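You operate a simulated robot arm through the tools that you are given. There is no shell and no other tool. Be economical: measure what you need, move in short steps, check, and stop when the job is done.

Carry out the task below with a simulated two-armed robot. There is one attempt and no reset: what you move stays moved.

JOB
Bin the strip printer's thin roll, fit the spare, feed paper twice.
Fine: bin it before the spare goes in; the spare lies beside the printer; grey tub; lid shut and latched before the feed.

Only the result counts: the job must be done as asked and must still hold three seconds after the hand-in. Knocking over, shifting, dropping, spilling or breaking anything else fails it. A push-on lid holds only when it is set on centred and level and pressed home; a screw cap is set on level and turned clockwise until tight.

ROBOT AND FRAMES
Two 7-joint arms with fingered hands on one trunk, on a base that drives. Base frame: it is fixed to the floor where the robot stands at the start and does not move with it; the origin is under the middle of the robot, x ahead of it, y to its left, z up; the surface under the hand at the start is at about z = 940. Units: mm, degrees, N and s.
The left shoulder is at the start at [16, 173, 1301], the right one opposite. With the tool pointing down near the work surface each hand reaches from about 100 to 740 mm from the robot's upright axis, wherever it stands, measured 20 degrees to its own side. Places, roughly: list clear button [400, -100, 1000]; strip feed button [400, 0, 1000]; strip print button [400, 0, 1000]; strip printer [500, -100, 1000]; strip printer latch [500, -100, 1000]; strip printer lid [600, 0, 1000]. Payload 3.5 kg a hand.
Tool frame (each hand has its own): the origin (TCP) lies between the finger pads and is the grasp point; the fingertips stand 25 mm ahead of it; z points along the fingers, y is the line along which they close. The gripper opens to 88 mm. The gripper's body begins 29 mm behind the TCP. The gripper is a hand of 3 fingers: y runs from the thumb to the fingers, the wrist lies at [-13, -97, -162] in the tool frame, and closing takes about 1.5 s.
Orientation is told as [roll, pitch, yaw] about the base's x, y, z axes, in that order, counted from this pose: with the fingers straight down and the wrist toward the robot, the tool's x, y and z point along [0, 1, 0], [1, 0, 0] and [0, 0, -1] of the base frame.

CONTROLS
- The arms move only by the tool play_rows. It takes "left_steps", "right_steps" or both (then of equal length, played together; a hand with none holds still); each is one flat list of numbers, 6 for each row, row after row: the shift along the tool's x, y, z in cm, then the turn, a rotation vector about the tool's x, y, z in degrees. In form: [x, y, z, ax, ay, az, x, y, z, ax, ay, az, ...]. A call has 1 to 10 rows; each row shifts and turns the commanded pose from where the row before left it, along the tool's axes as they then stand. "left_grip" and "right_grip" are, for a hand that has rows, the opening, from 0 (shut) to 1 (fully open), set as the call begins (left out, the last holds). Each row takes 0.2 s and may step no farther than 50 mm and 8.6 degrees from the row before; otherwise, or with a gripper value out of range, the whole call is refused. A pose out of reach is approached as far as the arm can. The call stops where the force on the tool passes 40 N (or 10 N more than at its start, if that is more) or the arm is blocked; 0.2 s more then pass. Each finger travels about 72 mm/s and halts on what it meets, pressing with about 28 N; the grip force reading is that of the motor and also rises with nothing between the fingers. The clock runs only during rows and for 0.2 s after the last one: add rows that do not move to give the fingers time. It gives the time, the measured TCP pose, the force on the tool (base axes), the opening and the grip force at its end, in the units of the frame above (readings bear some noise), with the torque about the TCP (base axes, N m) and any sound that the robot's microphone picked up.
- Cameras (640 x 400 px; columns grow to the right, rows downward): "scene" is now at [82.1, -0.1, 1516.8]; the picture's right is [-0.03, -1.00, 0.00], its down [-0.69, 0.02, -0.72] and it looks along [0.72, -0.02, -0.69] (base axes); focal length 214 px, centre (320, 200). "left" rides on the left gripper at [-58, -85, -99] in its tool frame; the picture's right is [-0.67, -0.35, 0.66], its down [0.69, -0.63, 0.37] and it looks along [0.29, 0.69, 0.66] (tool axes); focal length 261 px, centre (320, 200). "right" rides on the right gripper at [58, -85, -99] in its tool frame; the picture's right is [-0.67, 0.35, -0.66], its down [-0.69, -0.63, 0.37] and it looks along [-0.28, 0.70, 0.66] (tool axes); focal length 261 px, centre (320, 200). There is no depth. A picture from a camera that has moved, and an enlarged one, comes with that camera's place and axes in the base frame and with its lens.
- capture(camera): a new picture of that camera. No time passes.
- move_column(by): slides the trunk up (or, below 0, down) by that many mm; the arms and the scene camera ride with it, the base frame stays. It gives what a move gives, with no picture.
- steer(legs): drives the robot by 1 to 6 legs, each [ahead, left, turn to the left] in mm, mm and degrees, along the robot's own axes; the way and the turn of a leg run together, so that a leg with both is an arc; at most 1500 mm and 180 degrees a leg. The arms and the cameras ride along, it lands a little off, and it stops where it bumps. It gives what a move gives.
- curl_fingers(index, middle, thumb_bend, thumb_turn, hand): sets how far each is bent, from 0 (flat) to 1 (curled in); at 0.3 the hand is open as for a grip, at 0.7 the pads meet at the TCP. One left out holds its place. A second passes; each finger stops where it meets its share of the squeeze, and holds until it gets a number again. A gripper value or a shape takes the hand back. It gives what a move gives, with no picture; readings hold the bend of each and the force on the fingers (four entries, about 0 where the hand has none), thumb and palm. thumb_turn goes from beside the hand (0) to across from the fingers (1), as for a grip.
- grasp_type(shape, hand): the hand has 3 fingers and takes this shape, open, in about a second: jaw (thumb against the fingers, like two jaws); tri (thumb and two fingers); tip (a fingertip pinch); poke (one finger out to press); point (the index stretched); flat (the hand flat); cup (the hand cupped); fist (a fist). The gripper value then closes the fingers along that shape, each until it touches; the sizes above hold for jaw. It gives what a move gives, with no picture.
- pan_tilt(pan, tilt): turns the head with the scene camera to pan (to the left, within 86 degrees either way) and tilt (down, from -29 to 69), counted from straight ahead of the robot. It gives what a move gives.
- zoom(camera, box): a new picture of the part [left, top, right, bottom] of that camera's present view, enlarged. No time passes.
- job_done(): hands the job in; it is judged then, once.

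Work in short steps. Places have to be worked out from the pictures, the camera data and where the tool is seen: move nearer, look again, correct. Check each grasp and each placing, and mend what went wrong. You have 120 turns and 100 pictures in all, those below and enlarged ones among them. Open the grippers and draw the arms clear of the work before you hand the job in, unless the task says otherwise; then end with one line.

The tools are called after "Emit:" as a command line: name --argument value ..., lists and objects as JSON in quotes. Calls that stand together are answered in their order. play_rows: Moves the arms, as the interface text tells. Its arguments: {"type":"object","properties":{"left_steps":{"type":"array","items":{"type":"number"}},"left_grip":{"type":"number"},"right_steps":{"type":"array","items":{"type":"number"}},"right_grip":{"type":"number"}},"required":[]} The other tools are called the same way: move_column (by) slides the trunk up or down; grasp_type (shape, hand) gives the hand a shape; curl_fingers (index, middle, thumb_bend, thumb_turn, hand) moves the fingers one by one; steer (legs) drives the base; pan_tilt (pan, tilt) turns the head that bears the scene camera; capture (camera) takes a picture; zoom (camera, box) takes an enlarged picture of a part of a camera's view; job_done () hands the job in.

At the start:

```text
time: 0.0
left_eef_pos: [434.3, 177.3, 1322.7]
left_ee_rot: [-0.1, -0.1, 0.0]
left_wrist_force: [0.4, 0.1, 0.1]
left_torque: [0.0, 0.0, 0.01]
left_opening: 87.4
left_grasp_force: 0.1
left_shape: jaw
left_bend: [0.3, 0.3, 0.3, 0.98]
left_finger forces: [0.1, 0.0, 0.1, 0.0, 0.0, 0.0]
right_eef_pos: [306.7, -151.8, 1374.6]
right_ee_rot: [-0.1, 0.2, -0.1]
right_wrist_force: [-0.6, -0.6, 1.3]
right_torque: [0.01, -0.01, 0.01]
right_opening: 87.5
right_grasp_force: 0.1
right_shape: jaw
right_bend: [0.3, 0.3, 0.3, 0.98]
right_finger forces: [0.0, 0.0, 0.0, 0.0, 0.0, 0.1]
trunk travel left (down, up): [-375.0, 80.0]
robot x, y, heading: [-0.5, 2.4, -0.1]
head pan, tilt: [-1.4, 43.0]
```

scene: 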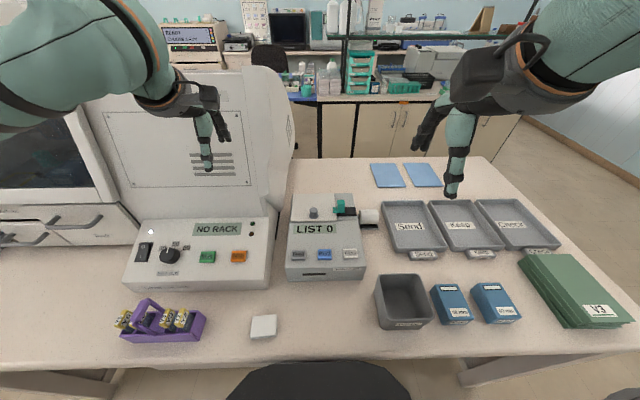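
right: 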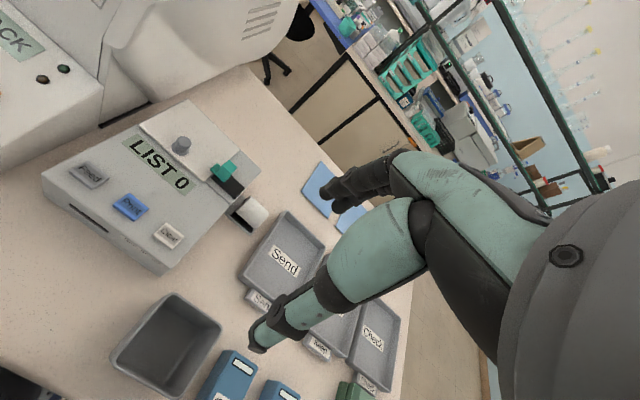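
left: 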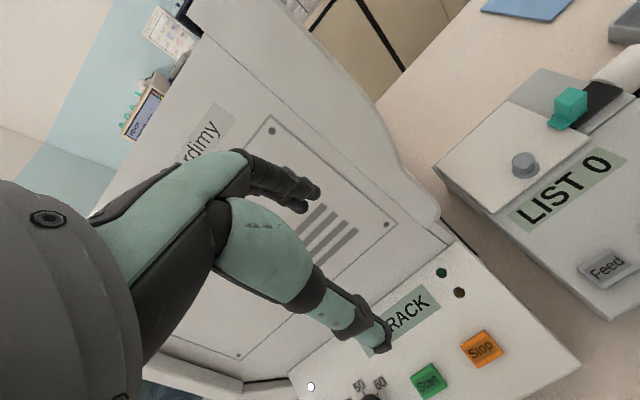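

I'll look closer at the printer, with its lid, latch and the spare roll beside it.

Emit:
zoom --camera "scene" --box '[270, 180, 430, 290]'

Emit:
zoom --camera "right" --box '[40, 90, 300, 270]'

Emit:
zoom --camera "left" --box '[420, 40, 640, 320]'

```text
3.64 times, centred on (350, 235) of scene
camera zoom: at [82.1, -0.1, 1516.8], right [-0.03, -1.0, 0.0], down [-0.69, 0.02, -0.72], along [0.72, -0.02, -0.69], focal length 780 px, centre (211, 73)
```

zoom: 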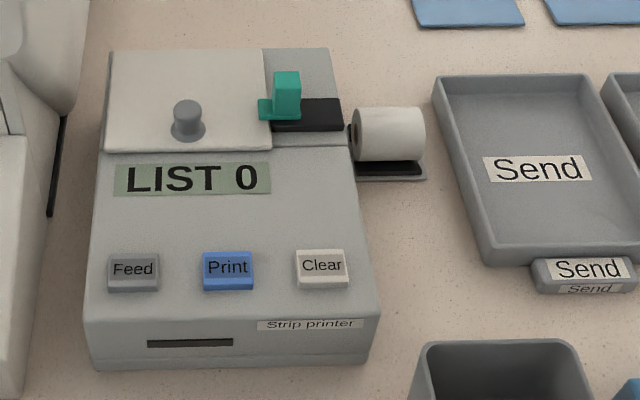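

```text
2.22 times, centred on (170, 180) of right
camera zoom: at [221.0, -94.3, 1475.1], right [0.35, -0.67, 0.65], down [-0.63, -0.69, -0.37], along [0.69, -0.28, -0.66], focal length 579 px, centre (653, 244)
```

zoom: 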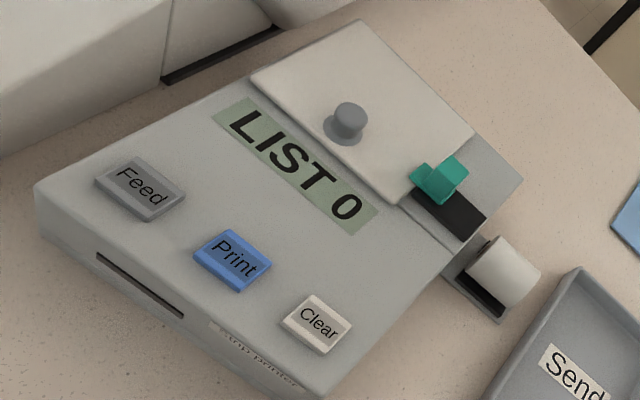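

```text
1.43 times, centred on (530, 180) of left
camera zoom: at [348.1, 119.0, 1422.0], right [-0.35, -0.67, -0.65], down [-0.63, 0.68, -0.37], along [0.69, 0.28, -0.66], focal length 372 px, centre (20, 229)
```

zoom: 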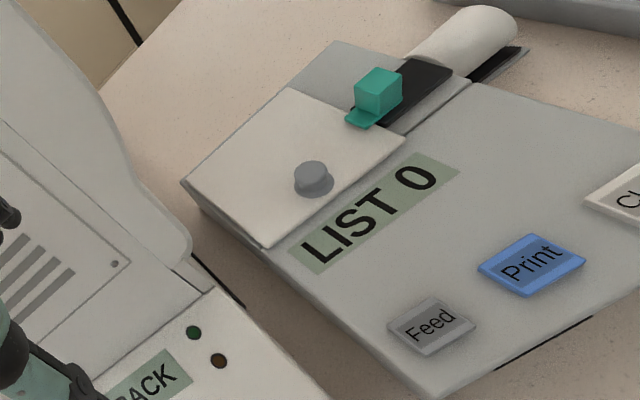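

Knob top comes out near [509, 7, 1073], the latch block near [531, -70, 1070], and the spare roll near [540, -170, 1003]. I'll bring the right hand's camera closer to check these.

Emit:
play_rows --right_steps '[2.3, 2.3, 3.1, 0, 0, 0, 2.3, 2.3, 3.1, 0, 0, 0, 2.3, 2.3, 3.1, 0, 0, 0, 2.3, 2.3, 3.1, 0, 0, 0, 0, 0, 0, 0, 0, 0]'

Emit:
capture --camera "right"

Emit:
capture --camera "scene"

```text
time: 1.2
left_eef_pos: [432.5, 177.0, 1321.7]
left_ee_rot: [0.0, -0.1, 0.0]
left_wrist_force: [0.1, 0.5, -0.7]
left_torque: [0.01, 0.03, 0.01]
left_opening: 87.6
left_grasp_force: 0.1
left_shape: jaw
left_bend: [0.3, 0.3, 0.3, 0.98]
left_finger forces: [0.1, 0.1, 0.1, 0.0, 0.0, 0.0]
right_eef_pos: [399.9, -58.3, 1250.3]
right_ee_rot: [-0.1, 0.0, 0.0]
right_wrist_force: [0.0, 0.0, 0.0]
right_torque: [0.01, 0.03, 0.02]
right_opening: 87.4
right_grasp_force: 0.0
right_shape: jaw
right_bend: [0.3, 0.3, 0.3, 0.98]
right_finger forces: [0.1, 0.0, 0.0, 0.0, 0.1, 0.0]
trunk travel left (down, up): [-375.0, 80.0]
robot x, y, heading: [-0.5, -1.2, 0.0]
head pan, tilt: [-1.4, 43.0]
```

```text
93 pictures are left
camera right: at [313.6, -1.4, 1350.7], right [0.35, -0.67, 0.65], down [-0.63, -0.69, -0.37], along [0.69, -0.28, -0.66], focal length 261 px, centre (320, 200)
```

right: 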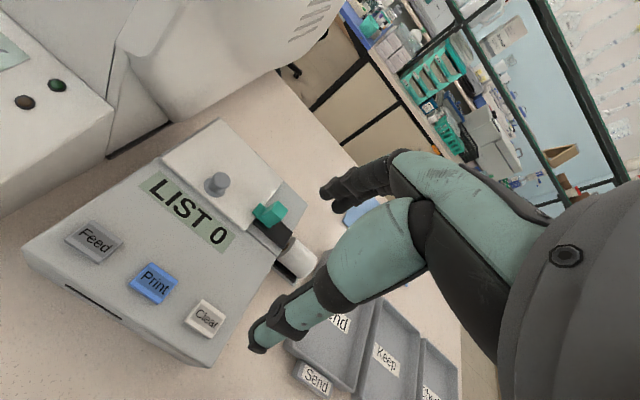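

```text
92 pictures are left
camera scene: at [81.9, -0.2, 1516.8], right [-0.03, -1.0, 0.0], down [-0.69, 0.02, -0.72], along [0.72, -0.02, -0.69], focal length 214 px, centre (320, 200)
```

scene: 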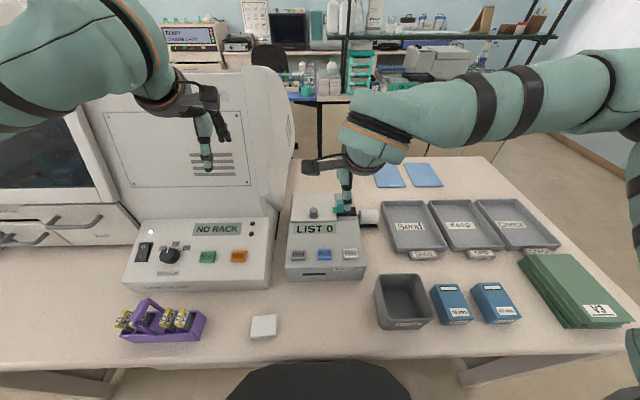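

Zooming on the latch, lid and spare from here.

Emit:
zoom --camera "right" --box '[150, 110, 330, 290]'

Emit:
zoom --camera "right" --box '[220, 190, 340, 290]'

```text
2.22 times, centred on (240, 200) of right
camera zoom: at [313.6, -1.4, 1350.7], right [0.35, -0.67, 0.65], down [-0.63, -0.69, -0.37], along [0.69, -0.28, -0.66], focal length 579 px, centre (498, 200)
```

zoom: 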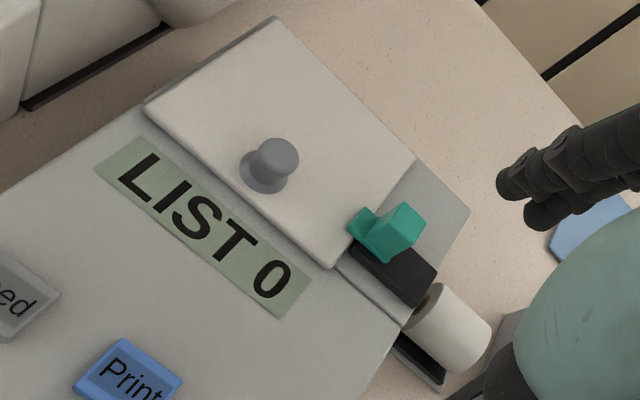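

```text
4.00 times, centred on (280, 240) of right
camera zoom: at [313.6, -1.4, 1350.7], right [0.35, -0.67, 0.65], down [-0.63, -0.69, -0.37], along [0.69, -0.28, -0.66], focal length 1043 px, centre (480, 40)
```

zoom: 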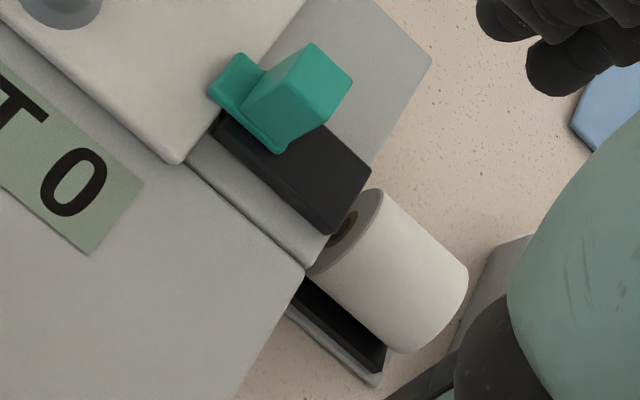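

The lid spans about x 490–603, y −59..73, z≈1045, and is probably hinged at the back. The green latch block is near [530, -72], on a track running toward −y. I'll bring the right hand over the latch.

Emit:
play_rows --right_steps '[-0.35, 3.25, 3.0, 0, 0, 0, -0.35, 3.25, 3.0, 0, 0, 0, -0.35, 3.25, 3.0, 0, 0, 0, -0.35, 3.25, 3.0, 0, 0, 0, 0, 0, 0, 0, 0, 0]'

Emit:
capture --camera "right"

Emit:
zoom --camera "scene" --box '[270, 130, 430, 290]'

Emit:
zoom --camera "left" --box '[420, 0, 640, 220]'

```text
time: 2.4
left_eef_pos: [432.6, 177.3, 1322.5]
left_ee_rot: [-0.1, 0.0, 0.0]
left_wrist_force: [0.9, 0.5, 0.2]
left_torque: [-0.01, 0.01, 0.05]
left_opening: 87.5
left_grasp_force: 0.1
left_shape: jaw
left_bend: [0.3, 0.3, 0.3, 0.98]
left_finger forces: [0.0, 0.0, 0.0, 0.0, 0.0, 0.0]
right_eef_pos: [529.2, -73.0, 1129.9]
right_ee_rot: [0.0, 0.2, 0.0]
right_wrist_force: [0.3, 0.0, 0.7]
right_torque: [0.02, 0.01, -0.01]
right_opening: 87.8
right_grasp_force: 0.1
right_shape: jaw
right_bend: [0.3, 0.3, 0.3, 0.98]
right_finger forces: [0.0, 0.0, 0.0, 0.1, 0.0, 0.0]
trunk travel left (down, up): [-375.0, 80.0]
robot x, y, heading: [0.7, 0.0, -0.0]
head pan, tilt: [-1.4, 43.0]
```

```text
89 pictures are left
camera right: at [443.3, -16.0, 1230.0], right [0.35, -0.67, 0.65], down [-0.63, -0.69, -0.37], along [0.69, -0.28, -0.66], focal length 261 px, centre (320, 200)
```

right: 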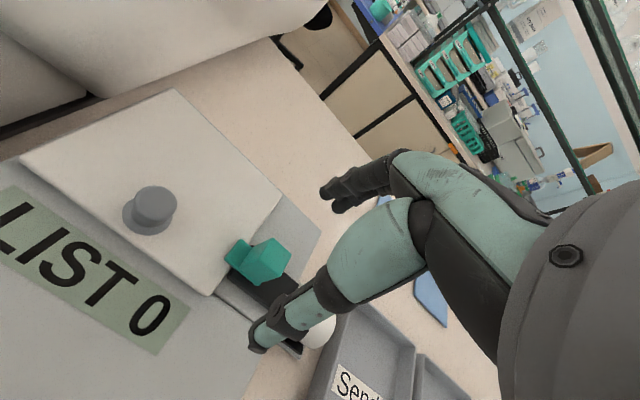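

```text
2.50 times, centred on (350, 210) of scene
camera zoom: at [82.0, 0.0, 1516.8], right [-0.03, -1.0, 0.0], down [-0.69, 0.02, -0.72], along [0.72, -0.02, -0.69], focal length 536 px, centre (245, 175)
```

zoom: 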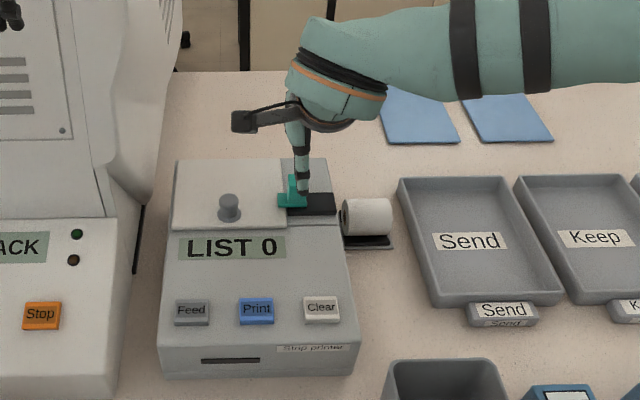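

```text
1.82 times, centred on (530, 110) of left
camera zoom: at [348.0, 119.0, 1422.0], right [-0.35, -0.67, -0.66], down [-0.63, 0.68, -0.37], along [0.69, 0.28, -0.66], focal length 474 px, centre (-62, 364)
```

zoom: 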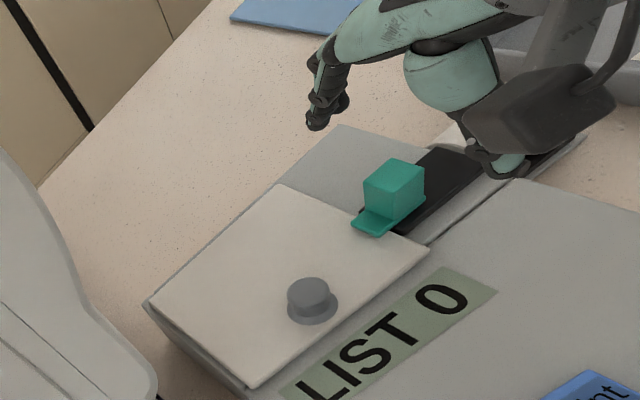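

Block centre is about y −68. I'll lower around it, close front and back, and check.

Emit:
play_rows --right_steps '[0.25, 0, 2.5, 0, 0, 0, 0.25, 0, 2.4, 0, 0, 0, 0, 0, 0, 0, 0, 0]'

Emit:
play_rows --right_steps '[0, 0, 0, 0, 0, 0, 0, 0, 0, 0, 0, 0, 0, 0, 0, 0, 0, 0, 0, 0, 0, 0, 0, 0, 0, 0, 0, 0, 0, 0, 0, 0, 0, 0, 0, 0]' --right_grip 0.1

Emit:
capture --camera "right"

```text
time: 3.2
left_eef_pos: [433.5, 176.6, 1322.2]
left_ee_rot: [-0.1, -0.2, 0.1]
left_wrist_force: [0.5, 0.2, -0.5]
left_torque: [-0.01, 0.02, -0.01]
left_opening: 87.4
left_grasp_force: 0.0
left_shape: jaw
left_bend: [0.3, 0.3, 0.3, 0.98]
left_finger forces: [0.1, 0.1, 0.0, 0.1, 0.0, 0.0]
right_eef_pos: [528.4, -68.4, 1080.9]
right_ee_rot: [0.0, 0.1, 0.0]
right_wrist_force: [0.4, -1.0, 0.9]
right_torque: [-0.01, 0.01, -0.02]
right_opening: 87.7
right_grasp_force: 0.0
right_shape: jaw
right_bend: [0.3, 0.3, 0.3, 0.98]
right_finger forces: [0.0, 0.1, 0.0, 0.1, 0.0, 0.0]
trunk travel left (down, up): [-375.0, 80.0]
robot x, y, heading: [1.2, 1.0, 0.1]
head pan, tilt: [-1.4, 43.0]
```

```text
time: 4.6
left_eef_pos: [435.6, 179.0, 1321.0]
left_ee_rot: [0.0, 0.0, 0.0]
left_wrist_force: [0.2, -0.1, 1.1]
left_torque: [-0.02, 0.01, 0.0]
left_opening: 87.6
left_grasp_force: 0.1
left_shape: jaw
left_bend: [0.3, 0.3, 0.3, 0.98]
left_finger forces: [0.1, 0.0, 0.0, 0.1, 0.1, 0.0]
right_eef_pos: [531.0, -67.3, 1079.5]
right_ee_rot: [0.0, 0.0, 0.0]
right_wrist_force: [11.6, 1.7, 8.1]
right_torque: [-0.06, -0.44, 0.12]
right_opening: 11.4
right_grasp_force: 0.1
right_shape: jaw
right_bend: [0.72, 0.54, 0.73, 1.0]
right_finger forces: [2.4, 10.9, 0.0, 0.1, 0.1, 0.0]
trunk travel left (down, up): [-375.0, 80.0]
robot x, y, heading: [1.0, -0.3, -0.1]
head pan, tilt: [-1.4, 43.0]
```

```text
86 pictures are left
camera right: at [445.4, -10.5, 1181.2], right [0.35, -0.67, 0.65], down [-0.63, -0.69, -0.37], along [0.69, -0.28, -0.66], focal length 261 px, centre (320, 200)
```

right: 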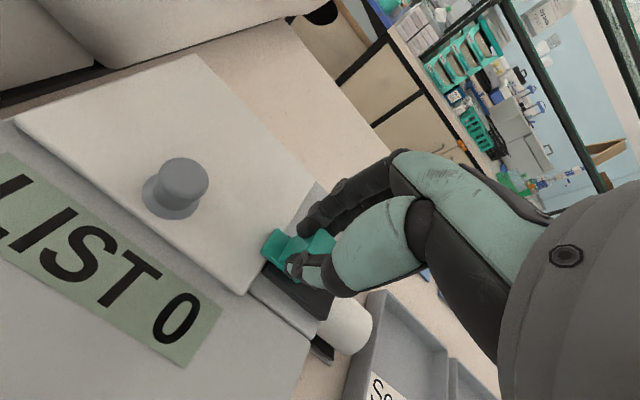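

One finger bears on the block. I'll slide toward −y in small steps.

Emit:
play_rows --right_steps '[-0.7, 0, 0, 0, 0, 0, -0.7, 0, 0, 0, 0, 0, -0.7, 0, 0, 0, 0, 0, -0.7, 0, 0, 0, 0, 0]'

Emit:
capture --camera "right"

```text
time: 5.6
left_eef_pos: [435.7, 185.5, 1321.1]
left_ee_rot: [-0.4, 0.1, 0.1]
left_wrist_force: [0.3, 0.1, -0.1]
left_torque: [0.03, 0.01, -0.04]
left_opening: 87.8
left_grasp_force: 0.1
left_shape: jaw
left_bend: [0.3, 0.3, 0.3, 0.98]
left_finger forces: [0.1, 0.1, 0.0, 0.0, 0.0, 0.0]
right_eef_pos: [529.5, -87.1, 1081.4]
right_ee_rot: [-0.3, 0.1, 0.4]
right_wrist_force: [8.6, 31.3, 1.6]
right_torque: [0.66, -0.19, 0.63]
right_opening: 11.1
right_grasp_force: 0.0
right_shape: jaw
right_bend: [0.72, 0.53, 0.73, 1.0]
right_finger forces: [24.7, 11.0, 0.0, 0.1, 0.0, 0.0]
trunk travel left (down, up): [-375.0, 80.0]
robot x, y, heading: [-1.4, -4.1, 0.0]
head pan, tilt: [-1.4, 43.0]
```

```text
85 pictures are left
camera right: at [443.2, -30.1, 1182.0], right [0.35, -0.67, 0.66], down [-0.63, -0.69, -0.36], along [0.69, -0.28, -0.66], focal length 261 px, centre (320, 200)
```

right: 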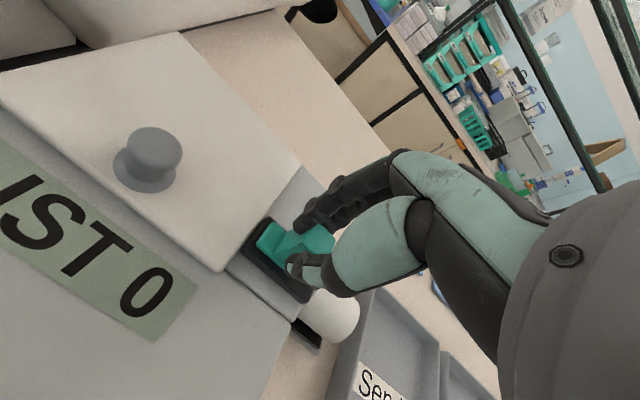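

The latch tongue is now clear of the lid and seems to be at its stop. I'll relieve the push, open the hand, and rise clear.

Emit:
play_rows --right_steps '[0.6, 0, 0, 0, 0, 0, 0, 0, 0, 0, 0, 0, 0, 0, 0, 0, 0, 0, 0, 0, 0, 0, 0, 0, 0, 0, -1, 0, 0, 0, 0, 0, -3, 0, 0, 0, 0, 0, -4, 0, 0, 0]' --right_grip 1.0

Emit:
capture --camera "right"

```text
time: 7.2
left_eef_pos: [432.4, 178.9, 1322.4]
left_ee_rot: [-0.1, -0.2, 0.0]
left_wrist_force: [-0.4, -0.8, -0.3]
left_torque: [-0.03, -0.03, 0.0]
left_opening: 87.9
left_grasp_force: 0.0
left_shape: jaw
left_bend: [0.3, 0.3, 0.3, 0.98]
left_finger forces: [0.0, 0.0, 0.0, 0.1, 0.0, 0.1]
right_eef_pos: [528.1, -89.7, 1161.8]
right_ee_rot: [0.0, 0.0, 0.0]
right_wrist_force: [0.5, -0.4, -0.1]
right_torque: [0.01, -0.03, -0.03]
right_opening: 87.5
right_grasp_force: 0.1
right_shape: jaw
right_bend: [0.3, 0.3, 0.3, 0.98]
right_finger forces: [0.1, 0.1, 0.0, 0.1, 0.0, 0.0]
trunk travel left (down, up): [-375.0, 80.0]
robot x, y, heading: [-2.1, 1.2, 0.0]
head pan, tilt: [-1.4, 43.0]
```

```text
84 pictures are left
camera right: at [442.2, -32.7, 1262.8], right [0.35, -0.67, 0.66], down [-0.63, -0.69, -0.37], along [0.69, -0.28, -0.66], focal length 261 px, centre (320, 200)
```

right: 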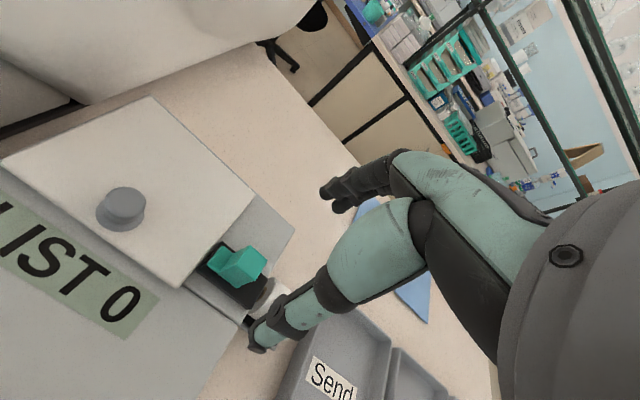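

The latch is open. The lid hinges at the back, so I'll grip the knob from its ±y sides, which lets it pivot in the pads. That means yawing the right hand 90° (wrist to the right).

Emit:
play_rows --right_steps '[0, 0, -0.5, 0, 0, -8.5, 0, 0, -0.5, 0, 0, -8.5, 0, 0, 0, 0, 0, -8.5, 0, 0, 0, 0, 0, -8.5, 0, 0, 0, 0, 0, -8.5, 0, 0, 0, 0, 0, -8.5, 0, 0, 0, 0, 0, -8.5, 0, 0, 0, 0, 0, -8.5, 0, 0, 0, 0, 0, -8.5, 0, 0, 0, 0, 0, -8.5]'

Emit:
play_rows --right_steps '[0, 0, 0, 0, 0, -5, 0, 0, 0, 0, 0, 0]'

Emit:
capture --camera "scene"

Emit:
capture --camera "right"

```text
time: 9.4
left_eef_pos: [433.5, 176.6, 1321.7]
left_ee_rot: [-0.1, 0.1, 0.1]
left_wrist_force: [-0.6, 0.3, 0.0]
left_torque: [-0.01, 0.0, 0.01]
left_opening: 87.6
left_grasp_force: 0.0
left_shape: jaw
left_bend: [0.3, 0.3, 0.3, 0.98]
left_finger forces: [0.0, 0.1, 0.0, 0.0, 0.0, 0.1]
right_eef_pos: [528.7, -89.3, 1170.9]
right_ee_rot: [0.1, -0.1, 42.5]
right_wrist_force: [0.3, 0.4, -0.1]
right_torque: [0.0, -0.02, -0.02]
right_opening: 87.6
right_grasp_force: 0.0
right_shape: jaw
right_bend: [0.3, 0.3, 0.3, 0.98]
right_finger forces: [0.1, 0.0, 0.0, 0.0, 0.0, 0.0]
right hand out of reach, approached as far as the arm can: row 6, 7, 8, 9, 10
trunk travel left (down, up): [-375.0, 80.0]
robot x, y, heading: [-1.7, -0.4, 0.2]
head pan, tilt: [-1.4, 43.0]
```

```text
time: 10.0
left_eef_pos: [434.6, 175.5, 1322.0]
left_ee_rot: [-0.1, 0.0, 0.1]
left_wrist_force: [-0.7, 0.3, 0.0]
left_torque: [-0.02, 0.03, -0.01]
left_opening: 87.7
left_grasp_force: 0.1
left_shape: jaw
left_bend: [0.3, 0.3, 0.3, 0.98]
left_finger forces: [0.0, 0.0, 0.0, 0.0, 0.0, 0.0]
right_eef_pos: [528.5, -90.0, 1170.3]
right_ee_rot: [0.1, 0.1, 42.4]
right_wrist_force: [-0.1, 0.8, 0.4]
right_torque: [0.03, -0.03, -0.01]
right_opening: 87.7
right_grasp_force: 0.1
right_shape: jaw
right_bend: [0.3, 0.3, 0.3, 0.98]
right_finger forces: [0.0, 0.1, 0.0, 0.1, 0.0, 0.0]
right hand out of reach, approached as far as the arm can: row 1
trunk travel left (down, up): [-375.0, 80.0]
robot x, y, heading: [1.4, 0.5, 0.2]
head pan, tilt: [-1.4, 43.0]
```

```text
83 pictures are left
camera scene: at [82.1, 0.0, 1516.8], right [-0.03, -1.0, 0.0], down [-0.69, 0.02, -0.72], along [0.72, -0.02, -0.69], focal length 214 px, centre (320, 200)
```

scene: 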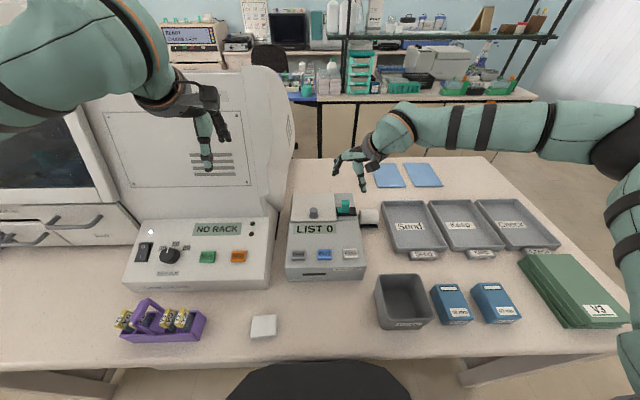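

```text
82 pictures are left
camera right: at [426.3, -105.7, 1271.7], right [0.71, -0.26, 0.65], down [0.0, -0.93, -0.37], along [0.7, 0.26, -0.66], focal length 261 px, centre (320, 200)
```

right: 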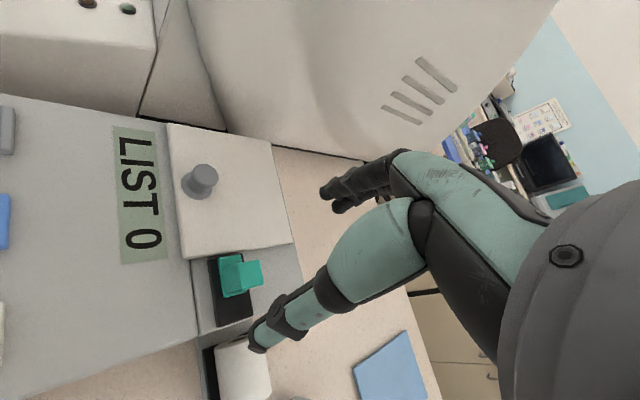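

Yaw stops at about 42°, so I'll go back to yaw 0 and lift by turning the hand along with the lid. One row first to see whether the command wound up.

Emit:
play_rows --right_steps '[0, 0, 0, 0, 0, 8, 0, 0, 0, 0, 0, 0]'

```text
time: 10.6
left_eef_pos: [434.2, 177.4, 1321.3]
left_ee_rot: [-0.1, 0.0, 0.1]
left_wrist_force: [0.3, -0.4, -0.3]
left_torque: [0.0, 0.01, 0.01]
left_opening: 87.5
left_grasp_force: 0.1
left_shape: jaw
left_bend: [0.3, 0.3, 0.3, 0.98]
left_finger forces: [0.1, 0.1, 0.0, 0.0, 0.0, 0.1]
right_eef_pos: [528.8, -90.6, 1170.0]
right_ee_rot: [0.1, 0.0, 34.5]
right_wrist_force: [0.3, 0.4, -0.3]
right_torque: [-0.02, 0.02, 0.03]
right_opening: 87.5
right_grasp_force: 0.1
right_shape: jaw
right_bend: [0.3, 0.3, 0.3, 0.98]
right_finger forces: [0.0, 0.0, 0.0, 0.0, 0.0, 0.0]
trunk travel left (down, up): [-375.0, 80.0]
robot x, y, heading: [-2.0, 2.7, -0.2]
head pan, tilt: [-1.4, 43.0]
```

No windup. I'll return the right hand to yaw 0 and move it off to the right, while the left hand goes above the knob.

Emit:
play_rows --right_steps '[0, 0, -1, 0, 0, 8.5, 0, 0, -1, 0, 0, 8.5, 0, 0, 0, 0, 0, 8.5, 0, 0, 0, 0, 0, 8.5, -4.5, 0, 0, 0, 0, 0, -3.5, 0, 0, 0, 0, 0, 0, 0, 0, 0, 0, 0]' --left_steps '[0, 0, 0, 0, 0, 0, -2.85, 1.2, 2.6, 0, 0, 0, -2.85, 1.2, 2.6, 0, 0, 0, -2.85, 1.2, 2.6, 0, 0, 0, -2.85, 1.2, 2.6, 0, 0, 0, -2.85, 1.2, 2.6, 0, 0, 0, -2.85, 1.2, 2.6, 0, 0, 0]'

Emit:
capture --camera "left"

Emit:
capture --camera "right"

```text
time: 12.2
left_eef_pos: [506.6, 5.8, 1166.8]
left_ee_rot: [0.0, 0.0, 0.1]
left_wrist_force: [0.3, -1.5, 0.6]
left_torque: [-0.01, 0.02, 0.01]
left_opening: 87.6
left_grasp_force: 0.1
left_shape: jaw
left_bend: [0.3, 0.3, 0.3, 0.98]
left_finger forces: [0.0, 0.0, 0.0, 0.0, 0.1, 0.1]
right_eef_pos: [529.2, -170.8, 1191.5]
right_ee_rot: [0.0, 0.1, 0.5]
right_wrist_force: [-0.1, 0.1, -0.4]
right_torque: [-0.01, 0.03, -0.02]
right_opening: 87.6
right_grasp_force: 0.1
right_shape: jaw
right_bend: [0.3, 0.3, 0.3, 0.98]
right_finger forces: [0.0, 0.0, 0.1, 0.0, 0.0, 0.0]
trunk travel left (down, up): [-375.0, 80.0]
robot x, y, heading: [1.2, 0.1, 0.1]
head pan, tilt: [-1.4, 43.0]
```

```text
81 pictures are left
camera left: at [420.4, -53.0, 1266.4], right [-0.35, -0.67, -0.66], down [-0.63, 0.68, -0.37], along [0.69, 0.29, -0.66], focal length 261 px, centre (320, 200)
```

left: 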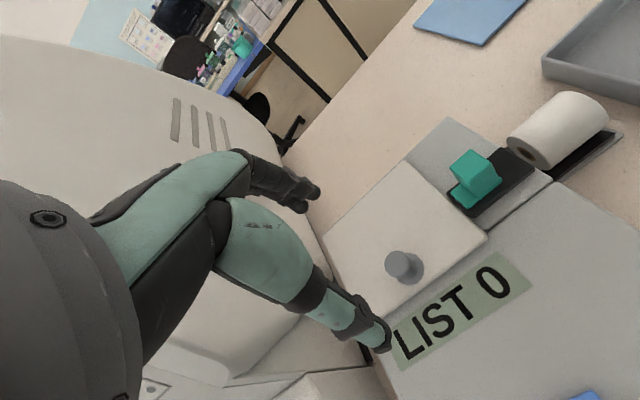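

```text
80 pictures are left
camera right: at [443.1, -113.8, 1291.7], right [0.36, -0.67, 0.65], down [-0.62, -0.69, -0.37], along [0.7, -0.28, -0.66], focal length 261 px, centre (320, 200)
```

right: 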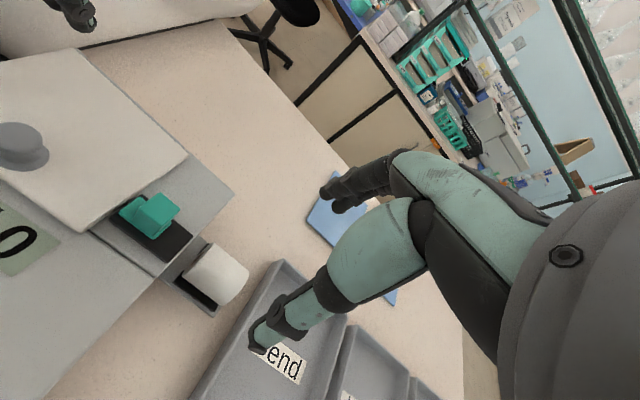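

Knob is near [506, 3]. I'll lower the left hand over it and close.

Emit:
play_rows --left_steps '[-0.1, 0, 4, 0, 0, 0, 0, 0, 3, 0, 0, 0, 0, 0, 1.5, 0, 0, 0, 0, 0, 0, 0, 0, 0]'

Emit:
play_rows --left_steps '[0, 0, 0, 0, 0, 0, 0, 0, 0, 0, 0, 0, 0, 0, 0, 0, 0, 0, 0, 0, 0, 0, 0, 0, 0, 0, 0, 0, 0, 0, 0, 0, 0, 0, 0, 0, 0, 0, 0, 0, 0, 0]' --left_grip 0.0

Emit:
capture --camera "left"

Emit:
capture --camera "right"

```text
time: 13.2
left_eef_pos: [506.6, 5.0, 1080.7]
left_ee_rot: [-0.1, 0.1, 0.0]
left_wrist_force: [0.0, -0.7, 0.0]
left_torque: [0.01, -0.01, -0.02]
left_opening: 87.8
left_grasp_force: 0.0
left_shape: jaw
left_bend: [0.3, 0.3, 0.3, 0.98]
left_finger forces: [0.1, 0.0, 0.0, 0.0, 0.0, 0.1]
right_eef_pos: [528.7, -170.5, 1191.2]
right_ee_rot: [0.0, 0.1, 0.5]
right_wrist_force: [0.6, -0.3, -0.7]
right_torque: [0.0, 0.0, 0.02]
right_opening: 87.3
right_grasp_force: 0.0
right_shape: jaw
right_bend: [0.3, 0.3, 0.3, 0.98]
right_finger forces: [0.1, 0.0, 0.0, 0.1, 0.0, 0.0]
trunk travel left (down, up): [-375.0, 80.0]
robot x, y, heading: [-0.9, 2.5, 0.1]
head pan, tilt: [-1.4, 43.0]
```

```text
time: 14.8
left_eef_pos: [506.3, 5.4, 1081.0]
left_ee_rot: [-0.1, 0.0, 0.1]
left_wrist_force: [-0.1, 0.2, -1.3]
left_torque: [0.02, -0.03, -0.02]
left_opening: 0.2
left_grasp_force: 27.8
left_shape: jaw
left_bend: [0.7, 0.7, 0.37, 1.0]
left_finger forces: [0.0, 0.1, 0.0, 0.1, 0.0, 0.0]
right_eef_pos: [529.9, -170.1, 1192.0]
right_ee_rot: [0.0, 0.1, 0.5]
right_wrist_force: [0.2, 0.5, -1.4]
right_torque: [0.0, -0.01, -0.02]
right_opening: 87.7
right_grasp_force: 0.0
right_shape: jaw
right_bend: [0.3, 0.3, 0.3, 0.98]
right_finger forces: [0.1, 0.0, 0.0, 0.0, 0.1, 0.0]
trunk travel left (down, up): [-375.0, 80.0]
robot x, y, heading: [0.3, -2.5, 0.1]
head pan, tilt: [-1.4, 43.0]
```

```text
79 pictures are left
camera left: at [420.3, -53.7, 1181.0], right [-0.35, -0.67, -0.65], down [-0.63, 0.68, -0.37], along [0.69, 0.28, -0.66], focal length 261 px, centre (320, 200)
```

left: 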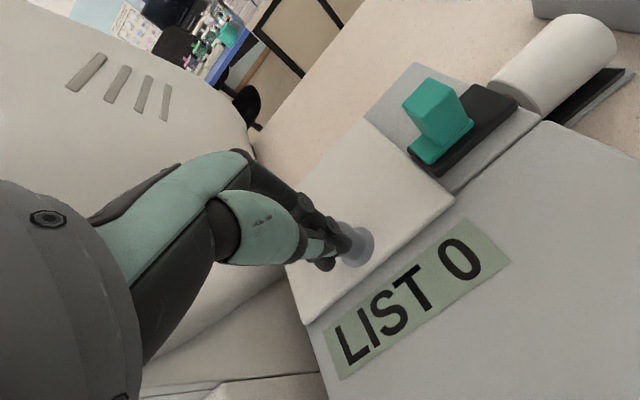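

```text
78 pictures are left
camera right: at [442.9, -113.9, 1291.9], right [0.36, -0.67, 0.65], down [-0.62, -0.69, -0.37], along [0.7, -0.28, -0.66], focal length 261 px, centre (320, 200)
```

right: 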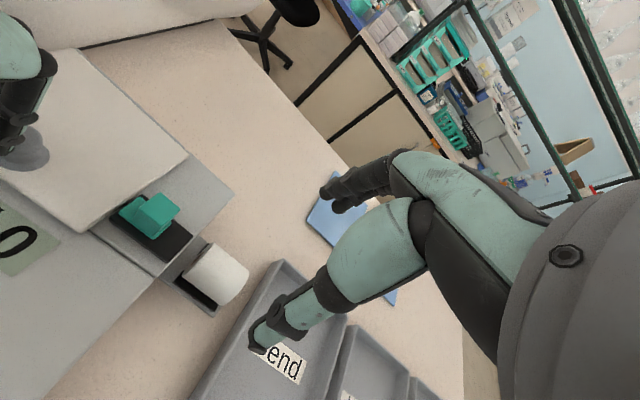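

The fingers closed on nothing, so I'll look closely at where the tips are relative to the knob.

Emit:
zoom --camera "left" --box '[260, 180, 400, 300]'

Emit:
zoom --camera "right" --box '[0, 40, 160, 200]'

Emit:
zoom --camera "scene" --box '[270, 150, 390, 250]'

```text
3.33 times, centred on (330, 240) of left
camera zoom: at [420.3, -53.7, 1181.0], right [-0.35, -0.67, -0.65], down [-0.63, 0.68, -0.37], along [0.69, 0.28, -0.66], focal length 869 px, centre (287, 67)
```

zoom: 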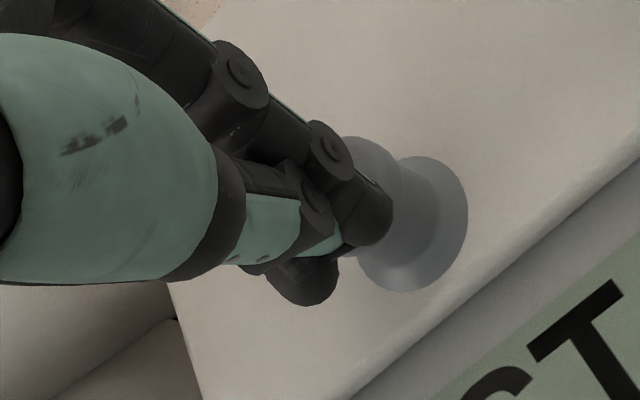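

```text
2.50 times, centred on (80, 120) of right
camera zoom: at [442.9, -113.9, 1291.9], right [0.36, -0.67, 0.65], down [-0.62, -0.69, -0.37], along [0.7, -0.28, -0.66], focal length 652 px, centre (920, 400)
```

zoom: 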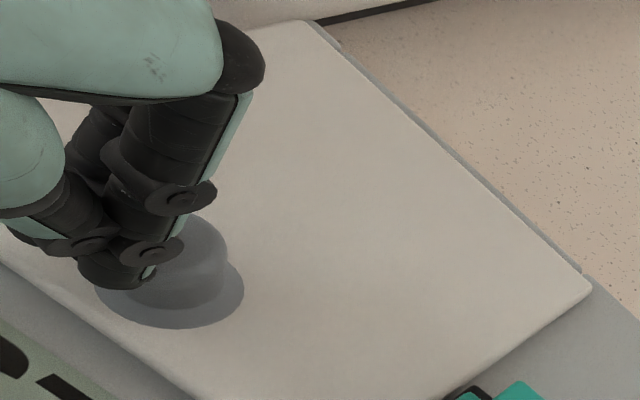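

```text
4.00 times, centred on (330, 200) of scene
camera zoom: at [82.2, -0.1, 1516.8], right [-0.03, -1.0, 0.0], down [-0.69, 0.02, -0.72], along [0.72, -0.02, -0.69], focal length 858 px, centre (280, 200)
```

zoom: 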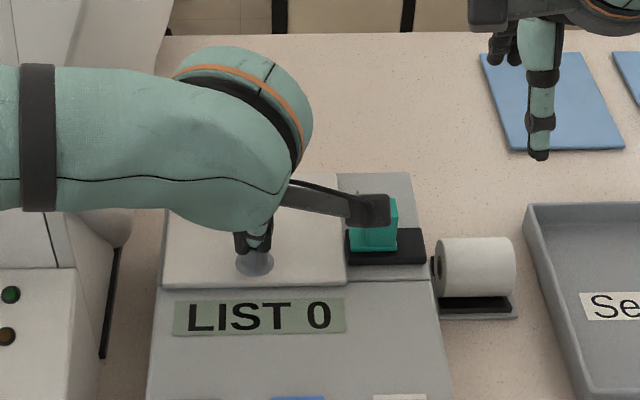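

Re-triangulating with the closer views puts the knob top at about [521, 6, 1048] and the lid surface at about z 1022, lower and farther than I first judged. I'll open, shift forward 14 mm, and lower.

Emit:
play_rows --left_steps '[0, 0, 0, 0, 0, 0, 0, 0, 0, 0, 0, 0, 0, 0, 0, 0, 0, 0, 0, 0, 0, 0, 0, 0, 0, 0, 0, 0, 0, 0, 0, 1.4, 0, 0, 0, 0, 0, 0, 1.0, 0, 0, 0, 0, 0, 1.0, 0, 0, 0, 0, 0, 0, 0, 0, 0]' --left_grip 1.0

Emit:
play_rows --left_steps '[0, 0, 0, 0, 0, 0, 0, 0, 0, 0, 0, 0, 0, 0, 0, 0, 0, 0, 0, 0, 0, 0, 0, 0, 0, 0, 0, 0, 0, 0, 0, 0, 0, 0, 0, 0, 0, 0, 0, 0, 0, 0]' --left_grip 0.0

Emit:
zoom --camera "left" --box '[260, 150, 460, 300]'

```text
time: 16.8
left_eef_pos: [519.6, 5.4, 1061.0]
left_ee_rot: [-0.1, 0.0, -0.1]
left_wrist_force: [0.2, 0.6, 0.1]
left_torque: [0.05, -0.04, -0.01]
left_opening: 87.8
left_grasp_force: 0.0
left_shape: jaw
left_bend: [0.3, 0.3, 0.3, 0.98]
left_finger forces: [0.0, 0.0, 0.0, 0.0, 0.0, 0.0]
right_eef_pos: [527.9, -169.8, 1190.5]
right_ee_rot: [0.1, 0.1, 0.5]
right_wrist_force: [-0.9, -0.2, -0.4]
right_torque: [-0.01, -0.01, 0.0]
right_opening: 87.6
right_grasp_force: 0.1
right_shape: jaw
right_bend: [0.3, 0.3, 0.3, 0.98]
right_finger forces: [0.0, 0.0, 0.0, 0.0, 0.0, 0.0]
trunk travel left (down, up): [-375.0, 80.0]
robot x, y, heading: [-2.0, -1.1, 0.2]
head pan, tilt: [-1.4, 43.0]
```

```text
time: 18.4
left_eef_pos: [518.9, 5.5, 1061.3]
left_ee_rot: [-0.2, 0.1, -0.1]
left_wrist_force: [-0.8, -1.1, 0.3]
left_torque: [-0.01, 0.01, -0.02]
left_opening: 14.9
left_grasp_force: 28.3
left_shape: jaw
left_bend: [0.73, 0.6, 0.74, 1.0]
left_finger forces: [16.4, 9.1, 0.0, 0.0, 25.0, 0.0]
right_eef_pos: [527.6, -170.9, 1191.1]
right_ee_rot: [0.0, 0.1, 0.5]
right_wrist_force: [0.3, 1.0, -0.1]
right_torque: [0.03, -0.02, 0.03]
right_opening: 87.7
right_grasp_force: 0.0
right_shape: jaw
right_bend: [0.3, 0.3, 0.3, 0.98]
right_finger forces: [0.1, 0.2, 0.1, 0.0, 0.1, 0.0]
trunk travel left (down, up): [-375.0, 80.0]
robot x, y, heading: [-1.5, -0.9, 0.0]
head pan, tilt: [-1.4, 43.0]
```

```text
2.67 times, centred on (360, 225) of left
camera zoom: at [433.4, -53.4, 1160.9], right [-0.35, -0.67, -0.66], down [-0.63, 0.68, -0.37], along [0.69, 0.28, -0.66], focal length 695 px, centre (213, 133)
```

zoom: 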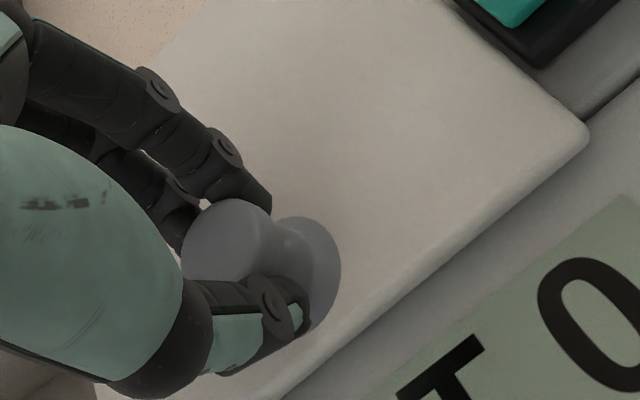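

Knob gripped. I'll lift along the hinge arc, two 8° rows first.

Emit:
play_rows --left_steps '[0, 0.65, -1.44, 8, 0, 0, 0, 0.65, -1.44, 8, 0, 0, 0, 0, 0, 0, 0, 0]'

Emit:
capture --camera "left"

Emit:
capture --camera "right"

```text
time: 19.2
left_eef_pos: [534.5, 5.2, 1090.1]
left_ee_rot: [0.0, 16.1, 0.0]
left_wrist_force: [-0.6, 0.1, -0.8]
left_torque: [-0.03, 0.06, 0.0]
left_opening: 14.8
left_grasp_force: 27.9
left_shape: jaw
left_bend: [0.73, 0.6, 0.74, 1.0]
left_finger forces: [17.2, 9.6, 0.1, 0.0, 25.8, 0.0]
right_eef_pos: [529.4, -171.9, 1189.8]
right_ee_rot: [0.1, 0.1, 0.6]
right_wrist_force: [0.2, -0.3, 1.2]
right_torque: [0.0, 0.0, 0.03]
right_opening: 87.7
right_grasp_force: 0.0
right_shape: jaw
right_bend: [0.3, 0.3, 0.3, 0.98]
right_finger forces: [0.0, 0.1, 0.0, 0.1, 0.0, 0.0]
trunk travel left (down, up): [-375.0, 80.0]
robot x, y, heading: [1.6, -2.3, -0.1]
head pan, tilt: [-1.4, 43.0]
```

```text
73 pictures are left
camera left: at [479.7, -53.2, 1209.2], right [-0.52, -0.67, -0.53], down [-0.71, 0.69, -0.18], along [0.48, 0.28, -0.83], focal length 261 px, centre (320, 200)
```

left: 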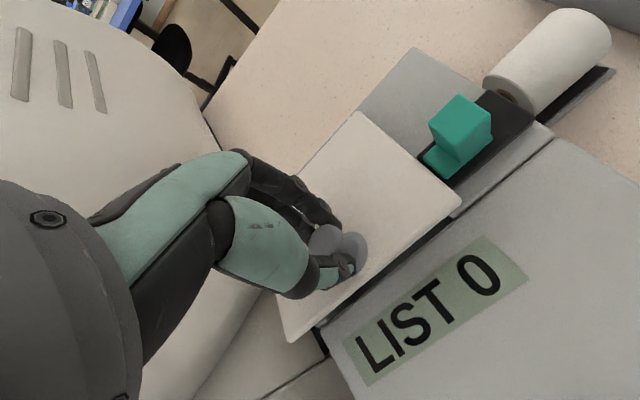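

```text
72 pictures are left
camera right: at [442.8, -114.2, 1291.8], right [0.36, -0.67, 0.65], down [-0.62, -0.69, -0.37], along [0.7, -0.28, -0.66], focal length 261 px, centre (320, 200)
```

right: 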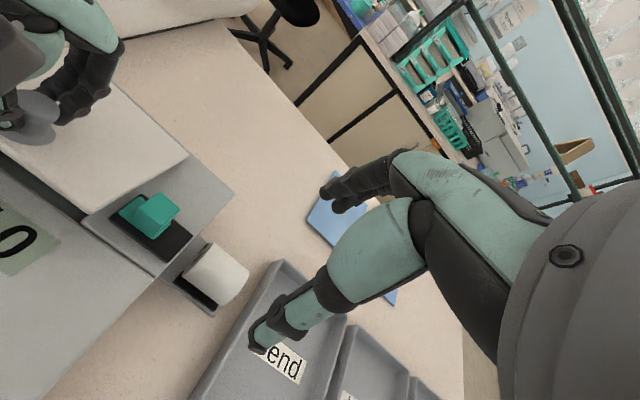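

Lid opens freely about a rear hinge, with no force. I'll continue the arc.

Emit:
play_rows --left_steps '[0, 0.65, -1.44, 8, 0, 0, 0, 0.65, -1.44, 8, 0, 0, 0, 0.65, -1.44, 8, 0, 0, 0, 0, 0, 0, 0, 0]'

Emit:
capture --camera "right"

Emit:
capture --camera "scene"

```text
time: 20.2
left_eef_pos: [558.5, 6.3, 1112.9]
left_ee_rot: [-0.2, 40.1, -0.2]
left_wrist_force: [9.6, -15.0, -6.3]
left_torque: [-0.33, -0.52, 0.05]
left_opening: 14.7
left_grasp_force: 27.9
left_shape: jaw
left_bend: [0.73, 0.59, 0.75, 1.0]
left_finger forces: [27.2, 8.5, 0.1, 0.0, 21.6, 0.1]
left hand out of reach, approached as far as the arm can: row 3
right_eef_pos: [530.5, -172.6, 1188.8]
right_ee_rot: [0.2, 0.2, 0.5]
right_wrist_force: [0.3, -0.1, -1.0]
right_torque: [-0.02, -0.01, -0.03]
right_opening: 87.6
right_grasp_force: 0.2
right_shape: jaw
right_bend: [0.3, 0.3, 0.3, 0.98]
right_finger forces: [0.0, 0.0, 0.0, 0.0, 0.0, 0.0]
trunk travel left (down, up): [-375.0, 80.0]
robot x, y, heading: [2.8, 1.8, 0.1]
head pan, tilt: [-1.4, 43.0]
```

```text
71 pictures are left
camera right: at [445.6, -116.8, 1290.5], right [0.36, -0.67, 0.65], down [-0.62, -0.69, -0.37], along [0.69, -0.28, -0.66], focal length 261 px, centre (320, 200)
```

right: 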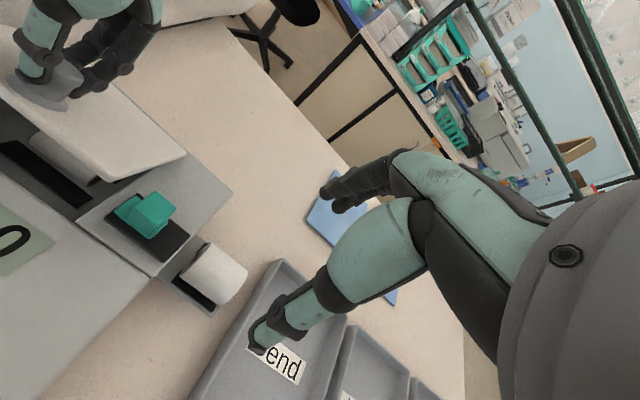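

```text
70 pictures are left
camera scene: at [85.5, -3.2, 1516.5], right [-0.03, -1.0, 0.0], down [-0.7, 0.02, -0.72], along [0.72, -0.02, -0.7], focal length 214 px, centre (320, 200)
```

scene: 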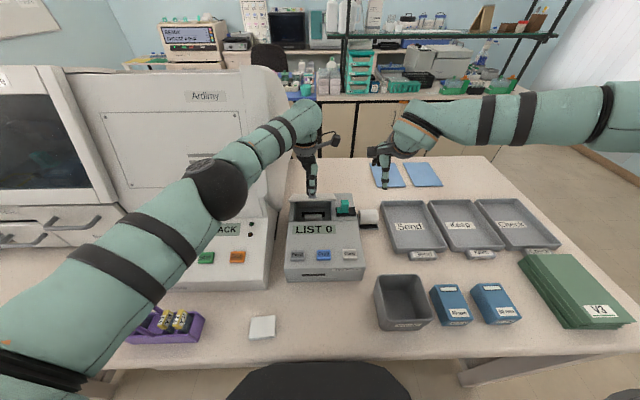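

Lid is up about 40°, which is the left wrist's limit. I'll use the right hand, closed, as a post in front of the lid's front-right edge to push it on backward.

Emit:
play_rows --right_steps '[0, -2.7, 0, 0, 0, 0, 0, -2.7, 0, 0, 0, 0, 4.1, 0, 0, 0, 0, 0, 4.1, 0, 0, 0, 0, 0, 4.1, 0, 0, 0, 0, 0, 0, 0, 4, 0, 0, 0, 0, 0, 4, 0, 0, 0, 0, 0, 0, 0, 0, 0]' --right_grip 0.0

Emit:
capture --camera "right"

Emit:
zoom --camera "scene" --box '[260, 100, 420, 260]'

```text
time: 22.0
left_eef_pos: [556.6, 7.9, 1113.8]
left_ee_rot: [0.3, 40.1, 0.1]
left_wrist_force: [6.1, -14.9, -2.4]
left_torque: [-0.31, -0.4, 0.06]
left_opening: 14.2
left_grasp_force: 28.4
left_shape: jaw
left_bend: [0.73, 0.61, 0.75, 1.0]
left_finger forces: [26.5, 10.2, 0.1, 0.1, 22.7, 0.0]
right_eef_pos: [476.3, -50.2, 1110.6]
right_ee_rot: [0.2, 0.1, 0.5]
right_wrist_force: [0.0, 0.4, -0.2]
right_torque: [0.0, 0.0, 0.04]
right_opening: 0.1
right_grasp_force: 27.6
right_shape: jaw
right_bend: [0.7, 0.7, 0.37, 1.0]
right_finger forces: [0.0, 0.0, 0.0, 0.0, 0.0, 0.1]
trunk travel left (down, up): [-375.0, 80.0]
robot x, y, heading: [-1.1, -0.2, -0.2]
head pan, tilt: [-1.4, 43.0]
```

```text
69 pictures are left
camera right: at [390.0, 6.1, 1211.3], right [0.36, -0.67, 0.65], down [-0.62, -0.69, -0.37], along [0.7, -0.28, -0.66], focal length 261 px, centre (320, 200)
```

right: 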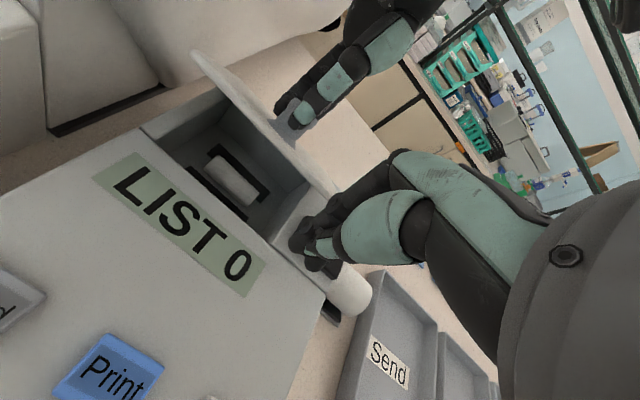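

```text
2.50 times, centred on (340, 180) of scene
camera zoom: at [84.6, -4.6, 1516.6], right [-0.03, -1.0, 0.0], down [-0.7, 0.02, -0.72], along [0.72, -0.02, -0.7], focal length 536 px, centre (270, 250)
```

zoom: 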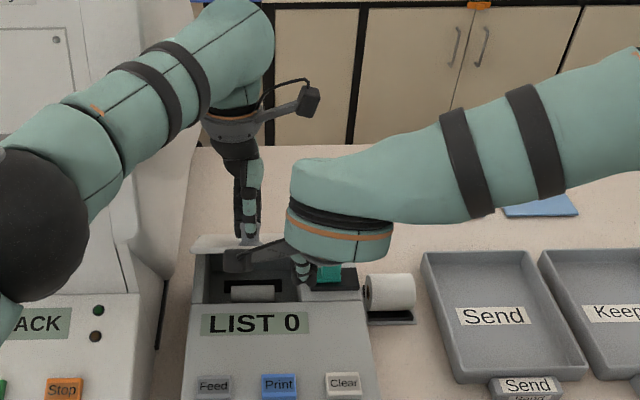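

The thin roll is visible in the well. I'll advance the right hand until it meets the lid edge.

Emit:
play_rows --right_steps '[0, 1.3, 0, 0, 0, 0, 0, 1.3, 0, 0, 0, 0, 0, 1.2, 0, 0, 0, 0, 0, 1, 0, 0, 0, 0]'

Emit:
capture --camera "right"

```text
time: 23.0
left_eef_pos: [553.3, 9.5, 1115.5]
left_ee_rot: [0.1, 39.8, 0.1]
left_wrist_force: [14.9, -14.2, -3.7]
left_torque: [-0.41, -0.68, 0.08]
left_opening: 14.6
left_grasp_force: 28.3
left_shape: jaw
left_bend: [0.73, 0.6, 0.77, 1.0]
left_finger forces: [29.7, 9.7, 0.0, 0.0, 19.3, 0.0]
right_eef_pos: [518.9, -50.0, 1111.2]
right_ee_rot: [0.2, 0.1, 0.6]
right_wrist_force: [-22.6, -1.9, 10.4]
right_torque: [-0.03, 0.39, -0.06]
right_opening: 0.0
right_grasp_force: 28.2
right_shape: jaw
right_bend: [0.7, 0.7, 0.32, 1.0]
right_finger forces: [0.0, 0.1, 0.1, 0.1, 55.5, 0.0]
trunk travel left (down, up): [-375.0, 80.0]
robot x, y, heading: [0.2, -1.9, 0.0]
head pan, tilt: [-1.4, 43.0]
```

```text
67 pictures are left
camera right: at [432.8, 6.3, 1213.0], right [0.36, -0.67, 0.65], down [-0.62, -0.69, -0.37], along [0.7, -0.28, -0.66], focal length 261 px, centre (320, 200)
```

right: 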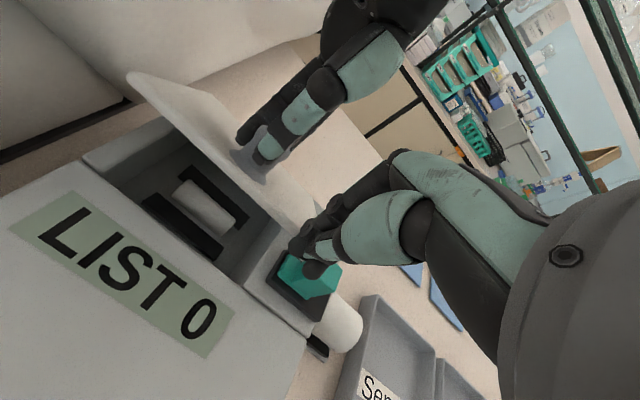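

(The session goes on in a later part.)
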